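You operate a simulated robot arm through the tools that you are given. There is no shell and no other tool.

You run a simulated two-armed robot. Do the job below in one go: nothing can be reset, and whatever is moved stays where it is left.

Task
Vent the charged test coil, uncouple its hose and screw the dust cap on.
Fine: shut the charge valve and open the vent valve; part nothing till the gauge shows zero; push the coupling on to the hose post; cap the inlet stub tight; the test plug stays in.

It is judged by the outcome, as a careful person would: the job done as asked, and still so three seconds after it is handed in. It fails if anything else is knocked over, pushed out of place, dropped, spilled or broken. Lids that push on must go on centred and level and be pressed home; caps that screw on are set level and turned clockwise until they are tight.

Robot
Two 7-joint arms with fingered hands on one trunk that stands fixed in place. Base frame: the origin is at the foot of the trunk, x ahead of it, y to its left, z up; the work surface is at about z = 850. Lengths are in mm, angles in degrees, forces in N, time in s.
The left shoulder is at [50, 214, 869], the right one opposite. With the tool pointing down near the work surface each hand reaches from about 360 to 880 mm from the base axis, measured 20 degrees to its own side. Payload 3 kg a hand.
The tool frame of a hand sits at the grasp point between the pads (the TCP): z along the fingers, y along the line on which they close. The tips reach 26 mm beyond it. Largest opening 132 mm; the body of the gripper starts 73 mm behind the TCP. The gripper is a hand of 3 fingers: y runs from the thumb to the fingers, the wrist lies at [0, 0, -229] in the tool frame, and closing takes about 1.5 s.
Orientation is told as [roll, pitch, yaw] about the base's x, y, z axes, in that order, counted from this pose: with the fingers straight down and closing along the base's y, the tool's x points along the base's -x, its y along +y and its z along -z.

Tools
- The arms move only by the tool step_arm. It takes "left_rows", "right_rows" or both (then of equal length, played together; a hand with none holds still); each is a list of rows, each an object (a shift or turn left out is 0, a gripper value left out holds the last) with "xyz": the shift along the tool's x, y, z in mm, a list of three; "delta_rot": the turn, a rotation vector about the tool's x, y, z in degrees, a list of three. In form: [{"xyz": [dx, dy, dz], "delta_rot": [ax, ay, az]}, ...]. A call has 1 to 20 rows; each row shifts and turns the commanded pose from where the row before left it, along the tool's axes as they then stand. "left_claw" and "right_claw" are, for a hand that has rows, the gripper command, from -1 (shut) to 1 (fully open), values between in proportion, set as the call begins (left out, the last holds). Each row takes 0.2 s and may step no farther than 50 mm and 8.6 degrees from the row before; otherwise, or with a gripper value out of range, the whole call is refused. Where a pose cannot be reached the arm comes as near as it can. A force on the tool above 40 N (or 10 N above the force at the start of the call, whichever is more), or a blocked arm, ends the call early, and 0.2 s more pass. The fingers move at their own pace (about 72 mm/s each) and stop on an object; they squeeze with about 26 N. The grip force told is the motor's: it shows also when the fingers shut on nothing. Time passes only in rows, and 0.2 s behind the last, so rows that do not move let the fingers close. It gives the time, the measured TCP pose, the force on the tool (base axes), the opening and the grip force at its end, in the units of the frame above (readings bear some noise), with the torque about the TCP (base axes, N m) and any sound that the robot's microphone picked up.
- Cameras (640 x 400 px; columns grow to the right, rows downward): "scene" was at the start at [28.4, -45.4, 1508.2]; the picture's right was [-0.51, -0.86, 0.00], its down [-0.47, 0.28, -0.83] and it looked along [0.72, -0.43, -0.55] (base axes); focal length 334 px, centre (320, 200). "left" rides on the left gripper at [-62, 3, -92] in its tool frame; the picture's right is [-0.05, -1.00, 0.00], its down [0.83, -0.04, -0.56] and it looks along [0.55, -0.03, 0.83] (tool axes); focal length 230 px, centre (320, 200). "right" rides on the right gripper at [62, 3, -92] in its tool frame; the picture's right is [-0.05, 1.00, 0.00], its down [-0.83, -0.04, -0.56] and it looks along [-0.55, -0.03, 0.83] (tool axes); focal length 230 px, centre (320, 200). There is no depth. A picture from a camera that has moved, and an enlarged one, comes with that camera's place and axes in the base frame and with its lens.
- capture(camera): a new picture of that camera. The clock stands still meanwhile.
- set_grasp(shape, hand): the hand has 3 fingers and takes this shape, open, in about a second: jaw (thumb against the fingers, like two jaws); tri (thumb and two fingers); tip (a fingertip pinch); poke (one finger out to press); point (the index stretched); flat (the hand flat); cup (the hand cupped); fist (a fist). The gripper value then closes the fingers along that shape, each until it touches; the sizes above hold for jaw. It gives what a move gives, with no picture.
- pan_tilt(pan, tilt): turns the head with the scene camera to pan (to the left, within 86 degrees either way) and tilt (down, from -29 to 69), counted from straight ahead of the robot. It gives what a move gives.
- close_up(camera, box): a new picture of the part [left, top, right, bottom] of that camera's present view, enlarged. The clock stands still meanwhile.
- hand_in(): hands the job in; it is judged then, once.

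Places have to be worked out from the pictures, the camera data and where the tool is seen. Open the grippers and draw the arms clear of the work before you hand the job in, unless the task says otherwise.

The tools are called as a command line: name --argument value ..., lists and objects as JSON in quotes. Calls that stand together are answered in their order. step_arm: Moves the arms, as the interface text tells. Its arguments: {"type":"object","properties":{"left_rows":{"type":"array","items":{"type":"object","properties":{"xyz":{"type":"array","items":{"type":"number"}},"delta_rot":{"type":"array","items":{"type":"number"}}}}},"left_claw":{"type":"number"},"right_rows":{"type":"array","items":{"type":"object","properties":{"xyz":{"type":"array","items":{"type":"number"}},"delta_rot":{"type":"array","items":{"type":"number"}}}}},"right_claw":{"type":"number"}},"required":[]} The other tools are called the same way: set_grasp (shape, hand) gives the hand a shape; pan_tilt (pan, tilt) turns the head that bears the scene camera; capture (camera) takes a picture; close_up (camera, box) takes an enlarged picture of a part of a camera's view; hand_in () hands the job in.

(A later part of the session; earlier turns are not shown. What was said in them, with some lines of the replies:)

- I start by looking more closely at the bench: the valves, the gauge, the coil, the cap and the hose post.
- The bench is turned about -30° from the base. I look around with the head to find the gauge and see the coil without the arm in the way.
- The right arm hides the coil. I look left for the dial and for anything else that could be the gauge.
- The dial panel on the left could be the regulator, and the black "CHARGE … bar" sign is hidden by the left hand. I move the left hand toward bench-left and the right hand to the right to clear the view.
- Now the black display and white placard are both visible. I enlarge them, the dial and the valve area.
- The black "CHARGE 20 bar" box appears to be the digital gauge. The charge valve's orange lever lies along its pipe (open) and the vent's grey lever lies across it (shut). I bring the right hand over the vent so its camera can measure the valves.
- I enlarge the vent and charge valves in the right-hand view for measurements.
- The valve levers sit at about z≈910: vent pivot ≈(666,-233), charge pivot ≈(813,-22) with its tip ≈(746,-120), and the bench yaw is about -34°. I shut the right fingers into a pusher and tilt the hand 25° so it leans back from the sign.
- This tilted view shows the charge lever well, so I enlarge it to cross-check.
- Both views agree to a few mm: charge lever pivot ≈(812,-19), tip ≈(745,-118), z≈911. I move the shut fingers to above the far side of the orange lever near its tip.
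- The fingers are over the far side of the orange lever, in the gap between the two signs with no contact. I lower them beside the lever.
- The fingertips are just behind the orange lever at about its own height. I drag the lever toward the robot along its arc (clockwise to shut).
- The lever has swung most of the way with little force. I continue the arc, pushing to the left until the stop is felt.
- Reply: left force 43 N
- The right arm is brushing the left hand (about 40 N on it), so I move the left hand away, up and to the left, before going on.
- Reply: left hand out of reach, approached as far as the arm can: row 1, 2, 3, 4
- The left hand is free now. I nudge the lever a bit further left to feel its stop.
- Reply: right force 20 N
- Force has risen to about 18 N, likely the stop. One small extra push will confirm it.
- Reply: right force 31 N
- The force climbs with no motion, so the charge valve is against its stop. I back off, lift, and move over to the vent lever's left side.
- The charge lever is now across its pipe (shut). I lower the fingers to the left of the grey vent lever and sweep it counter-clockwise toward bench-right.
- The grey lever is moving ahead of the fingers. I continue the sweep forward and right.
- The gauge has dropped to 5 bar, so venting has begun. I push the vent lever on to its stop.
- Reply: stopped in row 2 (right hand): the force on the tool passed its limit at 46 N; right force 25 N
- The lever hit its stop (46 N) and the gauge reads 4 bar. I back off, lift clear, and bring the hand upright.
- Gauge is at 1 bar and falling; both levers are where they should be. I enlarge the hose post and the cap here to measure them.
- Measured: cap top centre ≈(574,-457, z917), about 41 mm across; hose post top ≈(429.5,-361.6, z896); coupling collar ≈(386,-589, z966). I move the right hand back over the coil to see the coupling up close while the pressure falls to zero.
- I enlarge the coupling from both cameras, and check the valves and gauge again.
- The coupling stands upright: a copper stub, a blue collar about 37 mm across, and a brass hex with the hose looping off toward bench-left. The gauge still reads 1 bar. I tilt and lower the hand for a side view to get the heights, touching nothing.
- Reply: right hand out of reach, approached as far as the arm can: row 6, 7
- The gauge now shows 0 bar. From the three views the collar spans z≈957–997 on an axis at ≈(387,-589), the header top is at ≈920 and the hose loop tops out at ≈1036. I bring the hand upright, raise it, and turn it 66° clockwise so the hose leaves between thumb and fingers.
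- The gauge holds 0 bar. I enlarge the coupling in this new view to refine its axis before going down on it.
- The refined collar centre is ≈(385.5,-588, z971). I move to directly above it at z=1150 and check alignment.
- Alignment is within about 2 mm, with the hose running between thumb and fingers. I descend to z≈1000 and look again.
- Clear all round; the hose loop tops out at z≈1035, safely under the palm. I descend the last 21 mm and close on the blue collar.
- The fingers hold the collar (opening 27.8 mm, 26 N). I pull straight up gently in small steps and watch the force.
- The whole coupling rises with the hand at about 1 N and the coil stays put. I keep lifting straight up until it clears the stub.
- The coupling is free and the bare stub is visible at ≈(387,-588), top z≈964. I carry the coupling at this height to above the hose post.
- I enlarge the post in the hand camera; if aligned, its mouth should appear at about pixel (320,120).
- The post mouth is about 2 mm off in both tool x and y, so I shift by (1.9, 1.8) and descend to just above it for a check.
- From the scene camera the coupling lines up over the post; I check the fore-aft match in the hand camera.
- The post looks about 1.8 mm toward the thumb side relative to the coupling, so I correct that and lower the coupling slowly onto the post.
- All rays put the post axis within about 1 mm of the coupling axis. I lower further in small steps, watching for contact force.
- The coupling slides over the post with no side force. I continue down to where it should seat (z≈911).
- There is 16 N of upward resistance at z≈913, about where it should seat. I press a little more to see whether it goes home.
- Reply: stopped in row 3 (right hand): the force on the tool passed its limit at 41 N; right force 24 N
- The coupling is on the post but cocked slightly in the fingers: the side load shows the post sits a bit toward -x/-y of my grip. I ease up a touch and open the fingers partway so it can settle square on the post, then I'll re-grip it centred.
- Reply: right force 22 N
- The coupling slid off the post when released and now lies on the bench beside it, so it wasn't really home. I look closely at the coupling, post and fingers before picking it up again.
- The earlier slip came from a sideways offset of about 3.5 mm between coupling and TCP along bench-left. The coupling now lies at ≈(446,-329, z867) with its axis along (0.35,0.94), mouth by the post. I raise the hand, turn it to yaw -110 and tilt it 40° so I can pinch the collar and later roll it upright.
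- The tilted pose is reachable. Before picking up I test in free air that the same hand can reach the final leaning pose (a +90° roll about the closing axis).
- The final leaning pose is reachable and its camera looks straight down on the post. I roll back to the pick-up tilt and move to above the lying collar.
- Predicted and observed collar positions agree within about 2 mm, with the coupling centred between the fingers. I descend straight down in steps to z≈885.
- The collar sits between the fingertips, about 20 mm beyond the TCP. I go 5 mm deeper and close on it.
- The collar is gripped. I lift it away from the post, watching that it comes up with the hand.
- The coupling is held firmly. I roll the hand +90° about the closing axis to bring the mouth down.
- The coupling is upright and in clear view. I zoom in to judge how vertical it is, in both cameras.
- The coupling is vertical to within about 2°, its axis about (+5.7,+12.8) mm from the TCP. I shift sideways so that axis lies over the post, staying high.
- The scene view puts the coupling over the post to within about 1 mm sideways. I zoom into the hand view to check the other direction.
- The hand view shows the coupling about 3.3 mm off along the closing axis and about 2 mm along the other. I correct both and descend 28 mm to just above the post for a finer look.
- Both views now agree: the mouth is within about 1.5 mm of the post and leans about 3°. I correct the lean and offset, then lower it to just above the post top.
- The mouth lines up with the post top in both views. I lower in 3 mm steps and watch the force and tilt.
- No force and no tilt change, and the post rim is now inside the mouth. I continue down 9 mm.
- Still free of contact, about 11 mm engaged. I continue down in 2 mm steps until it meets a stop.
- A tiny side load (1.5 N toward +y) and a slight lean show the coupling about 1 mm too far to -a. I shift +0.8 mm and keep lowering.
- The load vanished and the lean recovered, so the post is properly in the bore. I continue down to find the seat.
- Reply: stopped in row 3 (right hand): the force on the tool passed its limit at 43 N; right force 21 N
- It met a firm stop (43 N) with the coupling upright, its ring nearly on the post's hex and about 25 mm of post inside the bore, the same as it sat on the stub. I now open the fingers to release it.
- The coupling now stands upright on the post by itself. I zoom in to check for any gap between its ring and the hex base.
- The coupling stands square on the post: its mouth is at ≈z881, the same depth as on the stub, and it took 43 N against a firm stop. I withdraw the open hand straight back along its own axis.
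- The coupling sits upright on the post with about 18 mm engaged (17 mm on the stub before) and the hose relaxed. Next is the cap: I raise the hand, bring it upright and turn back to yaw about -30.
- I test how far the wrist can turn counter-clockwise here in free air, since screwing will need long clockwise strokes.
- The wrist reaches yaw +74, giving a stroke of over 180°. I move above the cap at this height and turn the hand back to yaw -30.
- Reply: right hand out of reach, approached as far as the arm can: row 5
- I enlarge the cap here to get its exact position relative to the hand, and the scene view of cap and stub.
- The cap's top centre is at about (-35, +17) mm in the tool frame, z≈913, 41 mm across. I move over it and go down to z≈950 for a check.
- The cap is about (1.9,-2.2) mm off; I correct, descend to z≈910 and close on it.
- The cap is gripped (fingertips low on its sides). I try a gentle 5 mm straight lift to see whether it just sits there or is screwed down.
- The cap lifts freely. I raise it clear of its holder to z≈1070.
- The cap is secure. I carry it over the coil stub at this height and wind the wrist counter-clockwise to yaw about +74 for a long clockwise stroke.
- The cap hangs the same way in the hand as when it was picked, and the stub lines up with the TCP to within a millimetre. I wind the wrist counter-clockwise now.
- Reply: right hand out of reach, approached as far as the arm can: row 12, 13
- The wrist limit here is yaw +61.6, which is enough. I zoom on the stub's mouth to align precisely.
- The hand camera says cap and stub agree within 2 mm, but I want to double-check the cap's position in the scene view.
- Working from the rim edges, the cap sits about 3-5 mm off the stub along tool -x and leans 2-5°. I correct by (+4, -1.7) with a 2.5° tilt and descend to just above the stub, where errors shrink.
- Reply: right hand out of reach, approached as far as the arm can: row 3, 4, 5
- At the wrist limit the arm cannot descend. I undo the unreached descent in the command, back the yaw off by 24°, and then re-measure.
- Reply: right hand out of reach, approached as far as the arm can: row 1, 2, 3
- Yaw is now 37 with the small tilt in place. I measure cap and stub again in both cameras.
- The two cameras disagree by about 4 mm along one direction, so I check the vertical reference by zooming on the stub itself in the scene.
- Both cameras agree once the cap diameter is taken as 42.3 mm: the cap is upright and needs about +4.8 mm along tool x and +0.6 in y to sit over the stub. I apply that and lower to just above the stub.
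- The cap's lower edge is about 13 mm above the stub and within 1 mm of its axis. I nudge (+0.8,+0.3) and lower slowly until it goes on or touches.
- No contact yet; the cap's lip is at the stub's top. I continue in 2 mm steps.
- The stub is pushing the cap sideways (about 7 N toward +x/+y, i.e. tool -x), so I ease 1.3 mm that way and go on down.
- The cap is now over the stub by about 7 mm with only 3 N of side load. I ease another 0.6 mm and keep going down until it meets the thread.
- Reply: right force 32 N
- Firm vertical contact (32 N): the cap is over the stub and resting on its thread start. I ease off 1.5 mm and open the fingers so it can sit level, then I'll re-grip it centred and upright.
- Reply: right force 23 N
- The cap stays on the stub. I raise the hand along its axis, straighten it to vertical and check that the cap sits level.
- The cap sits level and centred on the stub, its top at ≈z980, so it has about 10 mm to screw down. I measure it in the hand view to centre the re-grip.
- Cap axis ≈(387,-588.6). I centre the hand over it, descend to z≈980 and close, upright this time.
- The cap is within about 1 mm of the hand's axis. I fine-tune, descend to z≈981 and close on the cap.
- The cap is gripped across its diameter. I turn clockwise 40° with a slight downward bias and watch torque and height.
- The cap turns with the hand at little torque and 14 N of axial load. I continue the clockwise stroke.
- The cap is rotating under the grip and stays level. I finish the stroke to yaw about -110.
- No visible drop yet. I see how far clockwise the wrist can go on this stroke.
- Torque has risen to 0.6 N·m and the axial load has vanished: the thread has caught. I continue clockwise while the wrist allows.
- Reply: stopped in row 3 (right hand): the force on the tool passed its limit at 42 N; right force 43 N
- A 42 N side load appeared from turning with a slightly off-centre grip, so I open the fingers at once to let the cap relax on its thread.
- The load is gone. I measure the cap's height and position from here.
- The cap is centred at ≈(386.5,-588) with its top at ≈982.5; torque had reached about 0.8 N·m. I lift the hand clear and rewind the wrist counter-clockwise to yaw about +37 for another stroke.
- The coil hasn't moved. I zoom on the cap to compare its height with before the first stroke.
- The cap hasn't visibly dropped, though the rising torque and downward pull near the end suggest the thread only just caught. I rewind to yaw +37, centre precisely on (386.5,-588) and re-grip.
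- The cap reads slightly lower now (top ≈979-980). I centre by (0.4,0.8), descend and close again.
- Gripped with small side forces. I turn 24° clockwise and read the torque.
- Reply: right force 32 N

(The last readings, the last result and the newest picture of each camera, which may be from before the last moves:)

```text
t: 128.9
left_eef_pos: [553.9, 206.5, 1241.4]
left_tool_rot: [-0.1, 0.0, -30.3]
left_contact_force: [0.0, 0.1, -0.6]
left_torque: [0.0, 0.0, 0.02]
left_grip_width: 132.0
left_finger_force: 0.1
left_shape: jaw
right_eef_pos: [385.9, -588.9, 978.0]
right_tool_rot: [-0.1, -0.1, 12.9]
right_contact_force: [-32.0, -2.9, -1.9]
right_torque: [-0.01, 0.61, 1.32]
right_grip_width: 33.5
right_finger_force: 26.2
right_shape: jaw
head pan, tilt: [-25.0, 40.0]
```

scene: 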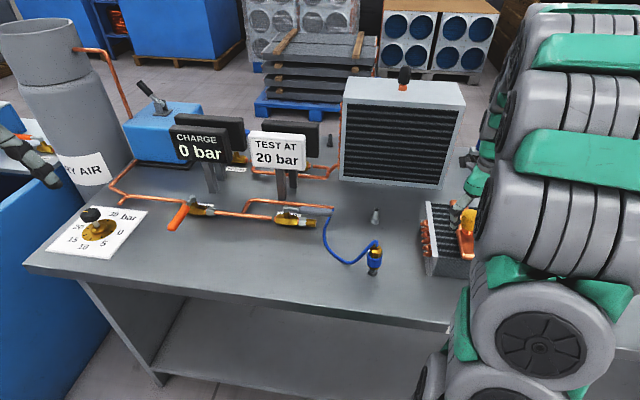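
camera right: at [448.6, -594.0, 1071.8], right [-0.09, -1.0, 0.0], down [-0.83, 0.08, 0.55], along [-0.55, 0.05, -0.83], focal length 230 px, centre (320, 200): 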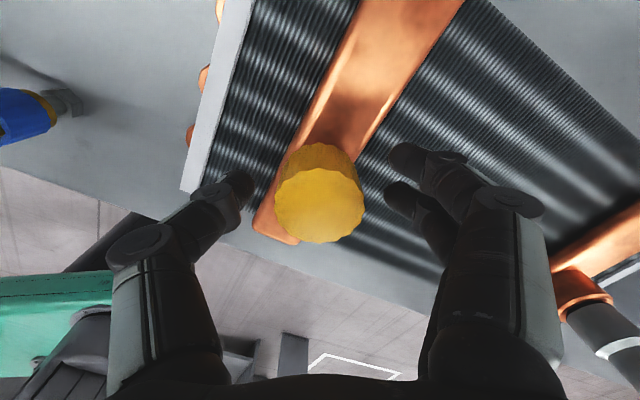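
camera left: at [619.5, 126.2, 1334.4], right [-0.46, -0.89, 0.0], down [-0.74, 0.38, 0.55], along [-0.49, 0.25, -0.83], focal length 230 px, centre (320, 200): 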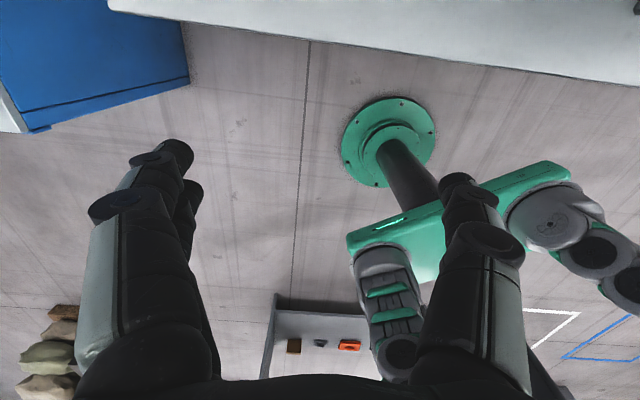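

Torque jumps straight to 1.3 N·m, so the cap is now hard to turn: it has come up tight. I relieve the side load by shifting 1.5 mm with it and give a last small nip of 8°.

step_arm --right_rows '[{"xyz": [1.5, 0.3, 0]}, {}]'

step_arm --right_rows '[{"delta_rot": [0, 0, 4]}, {"delta_rot": [0, 0, 4]}, {}]'

close_up --camera "right" --box '[230, 90, 410, 260]'

close_up --camera "scene" --box '[445, 185, 505, 245]'

```text
t: 129.5
left_eef_pos: [553.1, 208.1, 1241.1]
left_tool_rot: [0.1, 0.0, -30.2]
left_contact_force: [-1.1, -0.1, -0.3]
left_torque: [0.02, 0.02, 0.02]
left_grip_width: 131.9
left_finger_force: 0.0
left_shape: jaw
right_eef_pos: [386.3, -588.8, 979.7]
right_tool_rot: [-0.2, -0.2, 13.0]
right_contact_force: [-29.7, -8.0, -4.7]
right_torque: [-0.11, 0.51, 1.26]
right_grip_width: 33.7
right_finger_force: 26.6
right_shape: jaw
head pan, tilt: [-25.0, 40.0]
```

```text
t: 130.3
left_eef_pos: [554.2, 206.4, 1239.9]
left_tool_rot: [0.0, 0.1, -30.3]
left_contact_force: [0.7, -0.1, 0.0]
left_torque: [-0.02, 0.0, -0.01]
left_grip_width: 132.1
left_finger_force: 0.0
left_shape: jaw
right_eef_pos: [384.6, -587.6, 980.3]
right_tool_rot: [-0.1, -0.2, 5.0]
right_contact_force: [-40.7, -3.8, -1.5]
right_torque: [-0.03, 0.73, 1.76]
right_grip_width: 33.7
right_finger_force: 25.9
right_shape: jaw
head pan, tilt: [-25.0, 40.0]
```

```text
2.35 times, centred on (320, 175) of right
camera zoom: at [321.7, -590.4, 1069.5], right [-0.04, 1.0, 0.0], down [0.83, 0.03, 0.56], along [0.56, 0.02, -0.83], focal length 541 px, centre (320, 259)
```

zoom: 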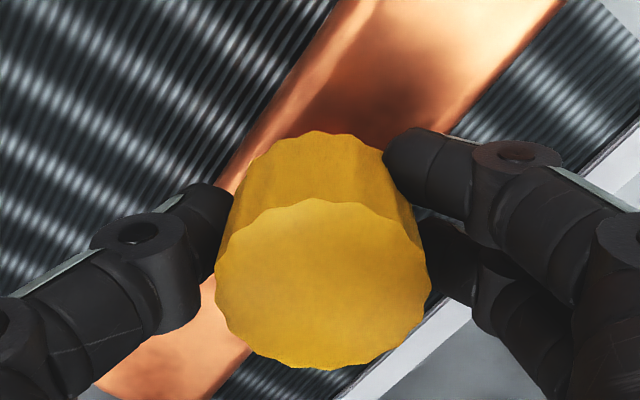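

```text
6.67 times, centred on (475, 215) of scene
camera zoom: at [28.5, -36.0, 1498.3], right [-0.42, -0.91, 0.0], down [-0.58, 0.27, -0.77], along [0.69, -0.32, -0.64], focal length 2227 px, centre (-713, 100)
```

zoom: 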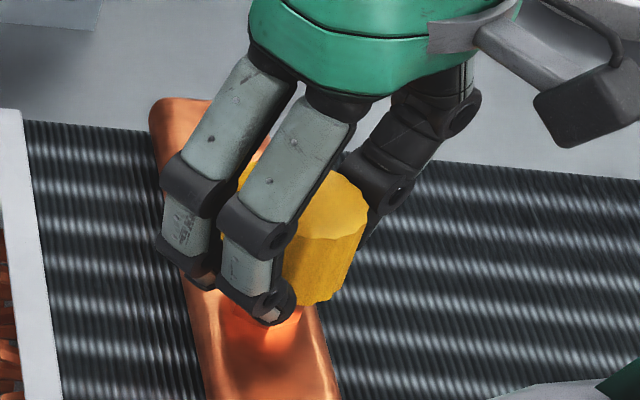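

Torque has reached 1.8 N·m with no further turning: the cap is tight. I stop here, open the fingers and lift away to inspect.

step_arm --right_rows '[{"delta_rot": [0, 0, -4]}, {"delta_rot": [0, 0, -4]}]'

step_arm --right_rows '[{}, {}, {}, {}, {}]' --right_claw 0.1

close_up --camera "right" --box '[230, 90, 410, 260]'

close_up --camera "scene" --box '[445, 185, 505, 245]'

```text
t: 130.9
left_eef_pos: [554.0, 206.3, 1241.4]
left_tool_rot: [0.0, -0.1, -30.1]
left_contact_force: [0.4, 1.1, -0.2]
left_torque: [0.01, 0.02, -0.02]
left_grip_width: 131.6
left_finger_force: 0.0
left_shape: jaw
right_eef_pos: [385.0, -588.9, 979.2]
right_tool_rot: [-0.2, -0.2, 13.2]
right_contact_force: [-42.7, -8.0, 1.5]
right_torque: [-0.09, 0.75, 0.93]
right_grip_width: 33.8
right_finger_force: 26.6
right_shape: jaw
head pan, tilt: [-25.0, 40.0]
```

```text
t: 132.1
left_eef_pos: [554.1, 207.9, 1239.8]
left_tool_rot: [0.0, 0.0, -30.2]
left_contact_force: [-0.2, -0.3, -0.2]
left_torque: [0.0, 0.0, 0.0]
left_grip_width: 131.9
left_finger_force: 0.1
left_shape: jaw
right_eef_pos: [387.0, -589.1, 978.0]
right_tool_rot: [-0.2, -0.3, 13.2]
right_contact_force: [-0.3, -0.9, 0.4]
right_torque: [-0.02, 0.01, -0.02]
right_grip_width: 72.0
right_finger_force: 0.1
right_shape: jaw
head pan, tilt: [-25.0, 40.0]
```

```text
2.35 times, centred on (320, 175) of right
camera zoom: at [324.4, -598.8, 1069.1], right [-0.18, 0.98, 0.0], down [0.82, 0.15, 0.56], along [0.55, 0.1, -0.83], focal length 541 px, centre (320, 259)
```

zoom: 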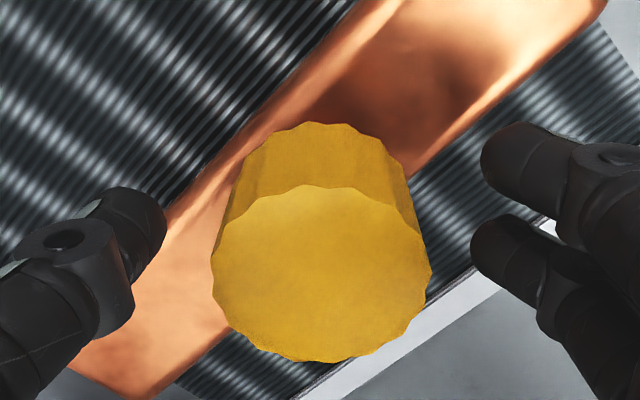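

```text
6.67 times, centred on (475, 215) of scene
camera zoom: at [29.1, -35.9, 1498.3], right [-0.42, -0.91, 0.0], down [-0.58, 0.27, -0.77], along [0.69, -0.32, -0.64], focal length 2227 px, centre (-713, 100)
```

zoom: 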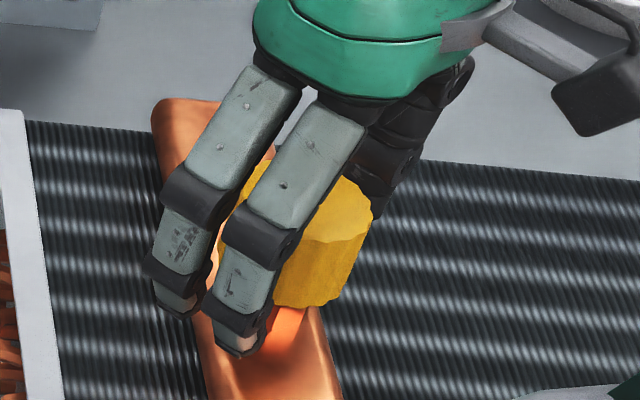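

The cap stays put. I lift the hand clear to compare its height and level with before.

step_arm --right_rows '[{"xyz": [0, 0, -25]}, {"xyz": [0, 0, -40]}, {"xyz": [0, 0, -40]}, {"xyz": [0, 0, -40]}]'

close_up --camera "scene" --box '[445, 185, 505, 245]'

close_up --camera "right" --box '[260, 60, 390, 200]'

```text
t: 133.1
left_eef_pos: [554.7, 206.8, 1240.3]
left_tool_rot: [-0.1, 0.0, -30.3]
left_contact_force: [0.5, 0.0, 0.2]
left_torque: [0.0, 0.01, 0.03]
left_grip_width: 132.2
left_finger_force: 0.1
left_shape: jaw
right_eef_pos: [386.9, -587.5, 1124.4]
right_tool_rot: [-0.1, -0.1, 13.0]
right_contact_force: [0.8, 0.5, 0.0]
right_torque: [0.0, 0.02, 0.01]
right_grip_width: 72.1
right_finger_force: 0.1
right_shape: jaw
head pan, tilt: [-25.0, 40.0]
```

```text
6.67 times, centred on (475, 215) of scene
camera zoom: at [29.1, -35.9, 1498.3], right [-0.42, -0.91, 0.0], down [-0.58, 0.27, -0.77], along [0.69, -0.32, -0.64], focal length 2227 px, centre (-713, 100)
```

zoom: 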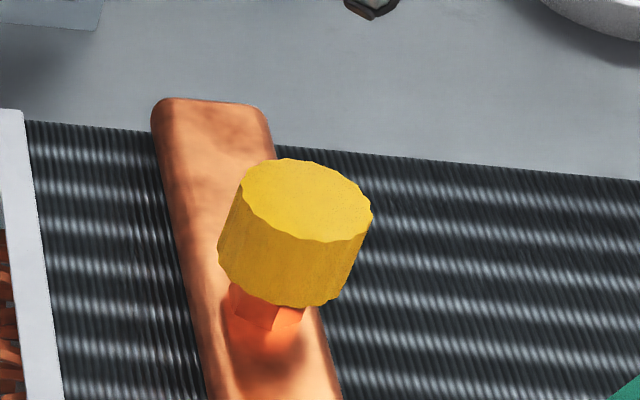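

```text
2.86 times, centred on (325, 130) of right
camera zoom: at [324.0, -597.6, 1214.2], right [-0.17, 0.98, 0.0], down [0.82, 0.15, 0.56], along [0.55, 0.1, -0.83], focal length 657 px, centre (306, 400)
```

zoom: 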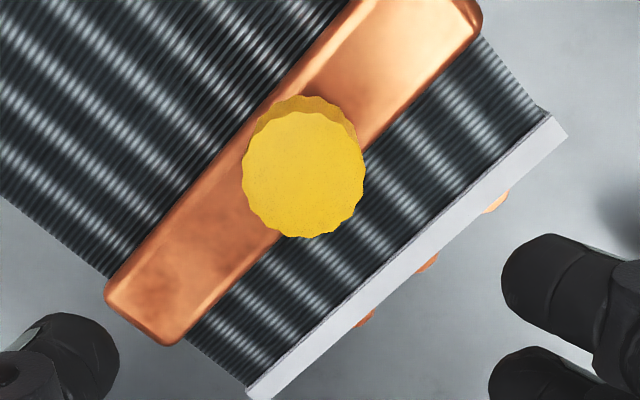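

The cap is level and centred, and now refuses to turn. To be sure it is really held by the thread rather than just resting, I re-grip it and try a very small (1 mm) upward pull.

step_arm --right_rows '[{"xyz": [-0.7, -1.4, 40]}, {"xyz": [0, 0, 40]}, {"xyz": [0, 0, 40]}, {"xyz": [0, 0, 25]}, {}]'

step_arm --right_rows '[{}, {}, {}, {}, {}, {}]' --right_claw -1

step_arm --right_rows '[{"xyz": [0, 0, -0.7]}, {"xyz": [0, 0, -0.7]}, {}]'

close_up --camera "right" --box '[230, 90, 410, 260]'

```text
t: 134.3
left_eef_pos: [554.3, 206.5, 1239.4]
left_tool_rot: [0.0, 0.0, -30.2]
left_contact_force: [-0.6, 0.9, -0.5]
left_torque: [0.0, -0.01, 0.03]
left_grip_width: 132.0
left_finger_force: 0.0
left_shape: jaw
right_eef_pos: [389.0, -590.5, 980.1]
right_tool_rot: [-0.1, -0.2, 13.0]
right_contact_force: [0.2, 0.0, -0.5]
right_torque: [-0.03, 0.02, -0.02]
right_grip_width: 72.2
right_finger_force: 0.1
right_shape: jaw
head pan, tilt: [-25.0, 40.0]
```

```text
t: 135.7
left_eef_pos: [553.7, 207.6, 1239.9]
left_tool_rot: [0.0, 0.1, -30.2]
left_contact_force: [0.3, -0.1, 0.2]
left_torque: [-0.02, 0.02, 0.02]
left_grip_width: 131.8
left_finger_force: 0.2
left_shape: jaw
right_eef_pos: [388.7, -589.1, 979.3]
right_tool_rot: [-0.1, -0.1, 13.0]
right_contact_force: [3.0, 0.8, -4.1]
right_torque: [0.05, -0.05, -0.07]
right_grip_width: 34.5
right_finger_force: 25.6
right_shape: jaw
head pan, tilt: [-25.0, 40.0]
```

```text
t: 136.5
left_eef_pos: [553.8, 205.4, 1241.1]
left_tool_rot: [0.1, 0.0, -30.1]
left_contact_force: [-0.2, 0.2, 1.2]
left_torque: [-0.01, 0.0, 0.03]
left_grip_width: 131.8
left_finger_force: 0.1
left_shape: jaw
right_eef_pos: [389.4, -589.1, 979.9]
right_tool_rot: [-0.2, -0.2, 13.2]
right_contact_force: [7.0, -0.9, -14.1]
right_torque: [-0.05, -0.13, -0.04]
right_grip_width: 33.9
right_finger_force: 26.0
right_shape: jaw
head pan, tilt: [-25.0, 40.0]
```

```text
2.35 times, centred on (320, 175) of right
camera zoom: at [326.2, -599.8, 1070.2], right [-0.18, 0.98, 0.0], down [0.82, 0.15, 0.56], along [0.55, 0.1, -0.83], focal length 541 px, centre (320, 259)
```

zoom: 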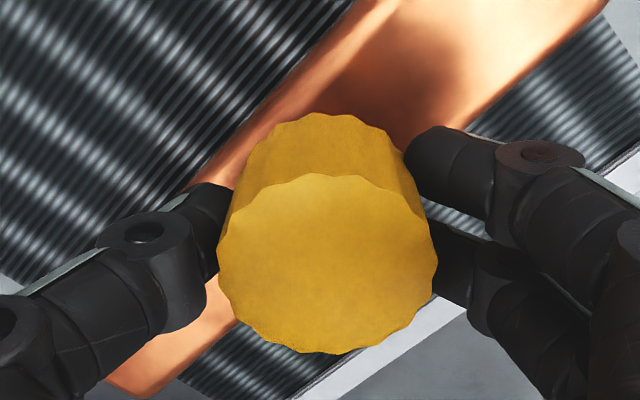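

The 1.4 mm pull raised a 14 N resistance and the cap did not move, so it is held by the thread. I relieve the pull and give one more clockwise turn with this centred grip to confirm it is tight.

step_arm --right_rows '[{"xyz": [-0.6, 0, 1.2]}, {"delta_rot": [0, 0, 4]}, {"delta_rot": [0, 0, 4]}, {"delta_rot": [0, 0, 4]}]'

```text
t: 137.5
left_eef_pos: [554.6, 207.7, 1240.1]
left_tool_rot: [0.0, 0.1, -30.1]
left_contact_force: [0.7, -0.1, 0.5]
left_torque: [0.01, -0.02, -0.04]
left_grip_width: 131.9
left_finger_force: 0.0
left_shape: jaw
right_eef_pos: [388.7, -588.7, 979.3]
right_tool_rot: [-0.2, -0.3, 1.0]
right_contact_force: [9.5, -3.2, 0.0]
right_torque: [-0.08, -0.15, 0.78]
right_grip_width: 33.7
right_finger_force: 25.9
right_shape: jaw
head pan, tilt: [-25.0, 40.0]
```

Torque builds the same way with no turning (0.78 N·m after 12°), so the cap is hard against its stop. I open the hand and lift straight off.

step_arm --right_rows '[{}, {}, {}, {}, {}]' --right_claw 0.3

step_arm --right_rows '[{"xyz": [0, 0, -20]}, {"xyz": [0, 0, -40]}, {"xyz": [0, 0, -40]}, {"xyz": [0, 0, -40]}, {"xyz": [0, 0, -40]}]'

capture --camera "scene"

capture --camera "right"

```text
t: 138.7
left_eef_pos: [554.9, 207.1, 1240.4]
left_tool_rot: [0.0, 0.0, -30.2]
left_contact_force: [-0.2, -0.1, -1.1]
left_torque: [0.0, -0.03, 0.01]
left_grip_width: 131.8
left_finger_force: 0.0
left_shape: jaw
right_eef_pos: [388.4, -588.5, 978.6]
right_tool_rot: [0.0, -0.1, 1.1]
right_contact_force: [-0.5, -0.3, 0.3]
right_torque: [0.01, -0.03, 0.0]
right_grip_width: 85.7
right_finger_force: 0.0
right_shape: jaw
head pan, tilt: [-25.0, 40.0]
```

```text
t: 139.9
left_eef_pos: [554.1, 206.9, 1239.9]
left_tool_rot: [0.0, 0.1, -30.2]
left_contact_force: [-0.3, -0.3, 0.0]
left_torque: [0.02, 0.03, 0.04]
left_grip_width: 132.3
left_finger_force: 0.0
left_shape: jaw
right_eef_pos: [385.1, -589.1, 1158.9]
right_tool_rot: [0.0, -0.3, 1.0]
right_contact_force: [-0.2, -0.4, -0.6]
right_torque: [-0.02, 0.02, 0.03]
right_grip_width: 85.7
right_finger_force: 0.1
right_shape: jaw
head pan, tilt: [-25.0, 40.0]
```

```text
taken
```

scene: 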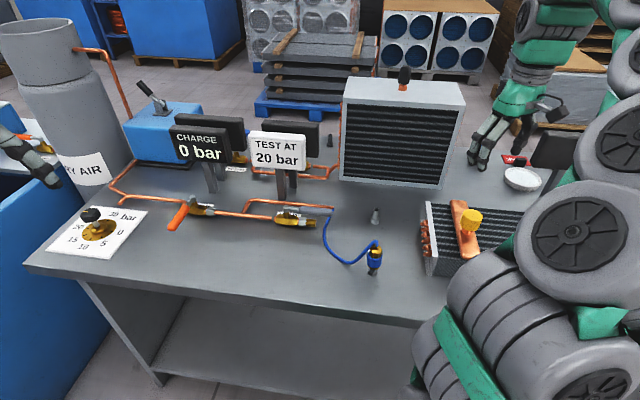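

```text
taken
camera right: at [322.1, -586.5, 1249.5], right [0.03, 1.0, 0.0], down [0.83, -0.03, 0.56], along [0.56, -0.02, -0.83], focal length 230 px, centre (320, 200)
```

right: 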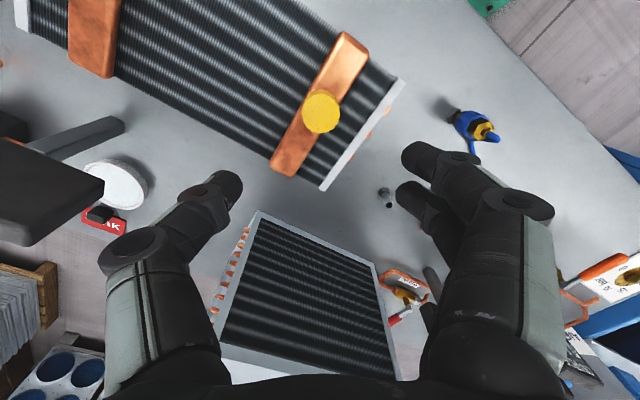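

Both jobs look right from here. I zoom in for a last check of the coupling, the cap, the valves and gauge, and the test plug.

close_up --camera "scene" --box '[320, 200, 420, 290]'

close_up --camera "scene" --box '[415, 180, 535, 290]'

close_up --camera "scene" --box '[140, 110, 340, 250]'

close_up --camera "right" --box '[420, 80, 540, 170]'

```text
4.44 times, centred on (370, 245) of scene
camera zoom: at [29.1, -35.9, 1498.3], right [-0.42, -0.91, 0.0], down [-0.58, 0.27, -0.77], along [0.69, -0.32, -0.64], focal length 1484 px, centre (98, 0)
```

zoom: 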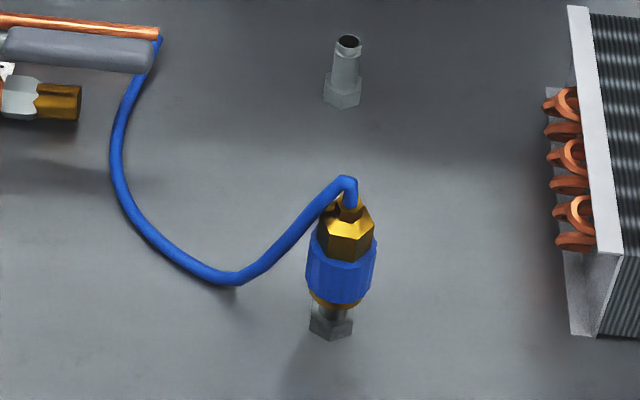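

```text
3.64 times, centred on (475, 235) of scene
camera zoom: at [29.1, -35.9, 1498.3], right [-0.42, -0.91, 0.0], down [-0.58, 0.27, -0.77], along [0.69, -0.32, -0.64], focal length 1215 px, centre (-244, 73)
```

zoom: 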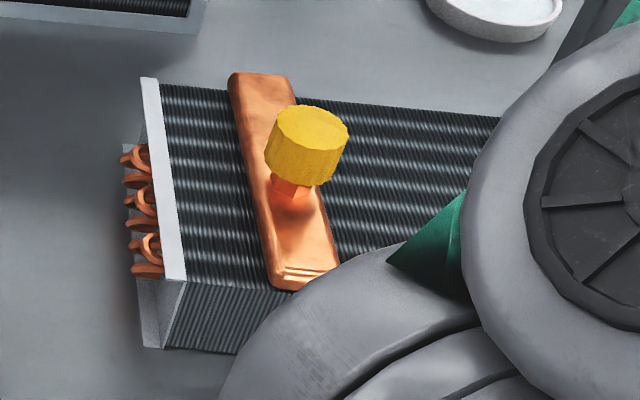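

```text
2.86 times, centred on (240, 180) of scene
camera zoom: at [29.1, -35.9, 1498.3], right [-0.42, -0.91, 0.0], down [-0.58, 0.27, -0.77], along [0.69, -0.32, -0.64], focal length 954 px, centre (549, 257)
```

zoom: 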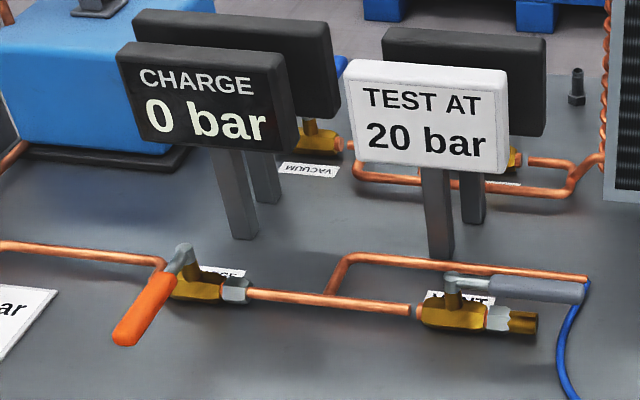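

```text
4.44 times, centred on (480, 125) of right
camera zoom: at [322.1, -586.5, 1249.5], right [0.03, 1.0, 0.0], down [0.83, -0.03, 0.56], along [0.56, -0.02, -0.83], focal length 1022 px, centre (-391, 533)
```

zoom: 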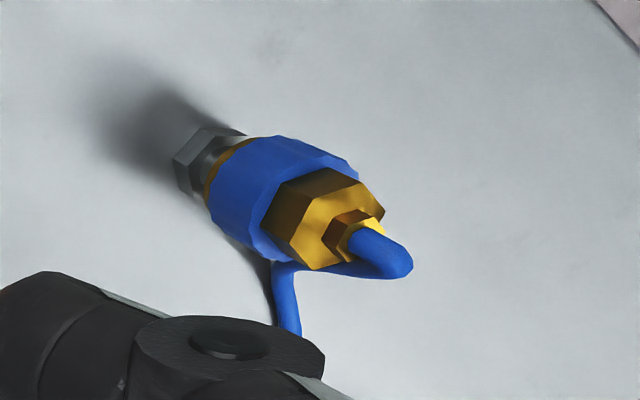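

All is as wanted: the gauge reads 0, charge is shut, vent is open, the coupling stands home on its post and the cap is level and tight. I now draw both arms up and back with the grippers open.

step_arm --right_rows '[{"xyz": [0, 0, -40]}, {"xyz": [0, 0, -40]}, {"xyz": [0, 0, -38]}, {"delta_rot": [0, 0, 7.8]}, {"delta_rot": [0, 0, 7.8]}, {"delta_rot": [0, 0, 7.8]}, {"delta_rot": [0, 0, 7.8]}, {"xyz": [35, 10, 0]}, {"xyz": [35, 10, 0]}, {}]' --left_rows '[{"xyz": [20, 0, 0]}, {"xyz": [20, 0, 0]}, {"xyz": [20, 0, 0]}, {"xyz": [20, 0, 0]}, {}, {}, {}, {}, {}, {}]' --right_claw 1 --left_claw 1

capture --camera "scene"

capture --camera "right"

```text
t: 142.1
left_eef_pos: [485.5, 248.3, 1239.9]
left_tool_rot: [0.1, 0.0, -30.1]
left_contact_force: [-0.1, 0.4, 0.9]
left_torque: [-0.03, 0.0, -0.01]
left_grip_width: 131.7
left_finger_force: 0.0
left_shape: jaw
right_eef_pos: [336.1, -538.6, 1250.4]
right_tool_rot: [0.1, -0.3, -30.2]
right_contact_force: [0.5, 0.0, 0.7]
right_torque: [-0.03, 0.0, -0.01]
right_grip_width: 131.6
right_finger_force: 0.1
right_shape: jaw
right hand out of reach, approached as far as the arm can: row 3
head pan, tilt: [-25.0, 40.0]
```

```text
taken
```

scene: 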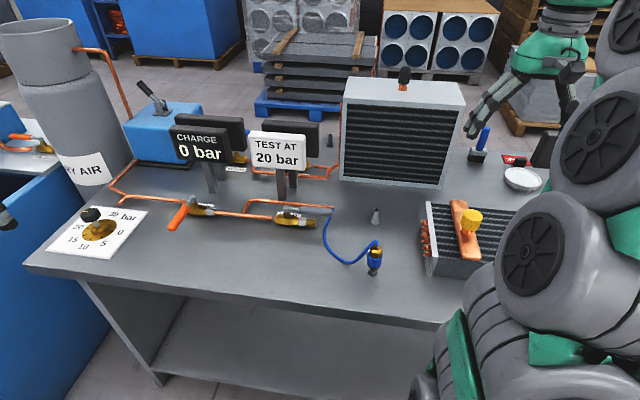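

```text
taken
camera right: at [281.7, -503.5, 1340.0], right [0.55, 0.84, 0.0], down [0.69, -0.45, 0.56], along [0.47, -0.31, -0.83], focal length 230 px, centre (320, 200)
```

right: 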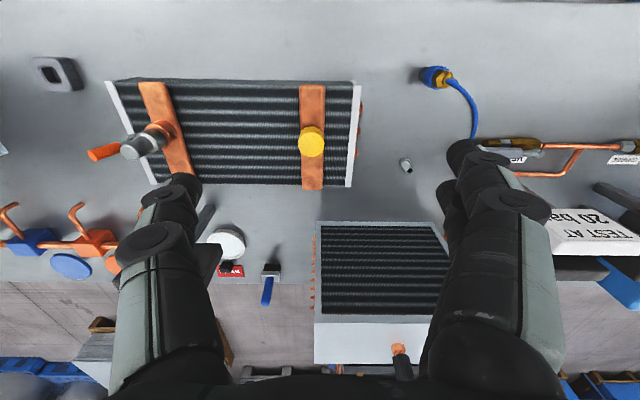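

Everything is in place: the test plug is untouched, the coil hasn't moved, the cap is on the stub, the coupling is on its post, the gauge is at 0 bar and both hands are open and clear. I hand the job in.

hand_in

```text
The job is handed in.
```

I've vented the coil, uncoupled its hose and capped the inlet stub, and handed the job in. The coupling was dropped once along the way.

- **Venting:** I turned the charge valve to its stop (shut) and the vent valve to its stop (open). The gauge read 0 bar before I parted anything.
- **Coupling:** On my first try the coupling was off-centre. When I let go it tipped off the post onto the bench beside it; I saw no damage. I picked it up and pushed it onto the hose post until it met a firm stop at about 43 N. It now stands upright, at least as deep as it sat on the coil stub.
- **Cap:** It sits level and centred on the inlet stub. Turning it clockwise ran freely for roughly half a turn, then locked. It held at 1.8 N·m and did not lift under a 14 N pull. I saw no measurable drop as it turned, so I'm going by the lock and the pull test that it is tight.
- **Everything else:** The test plug is still in. The coil hasn't moved, both grippers are open and the arms are clear of the work. While I was shutting the charge valve, the right arm pressed briefly against the left hand at about 40 N. It touched nothing on the bench.
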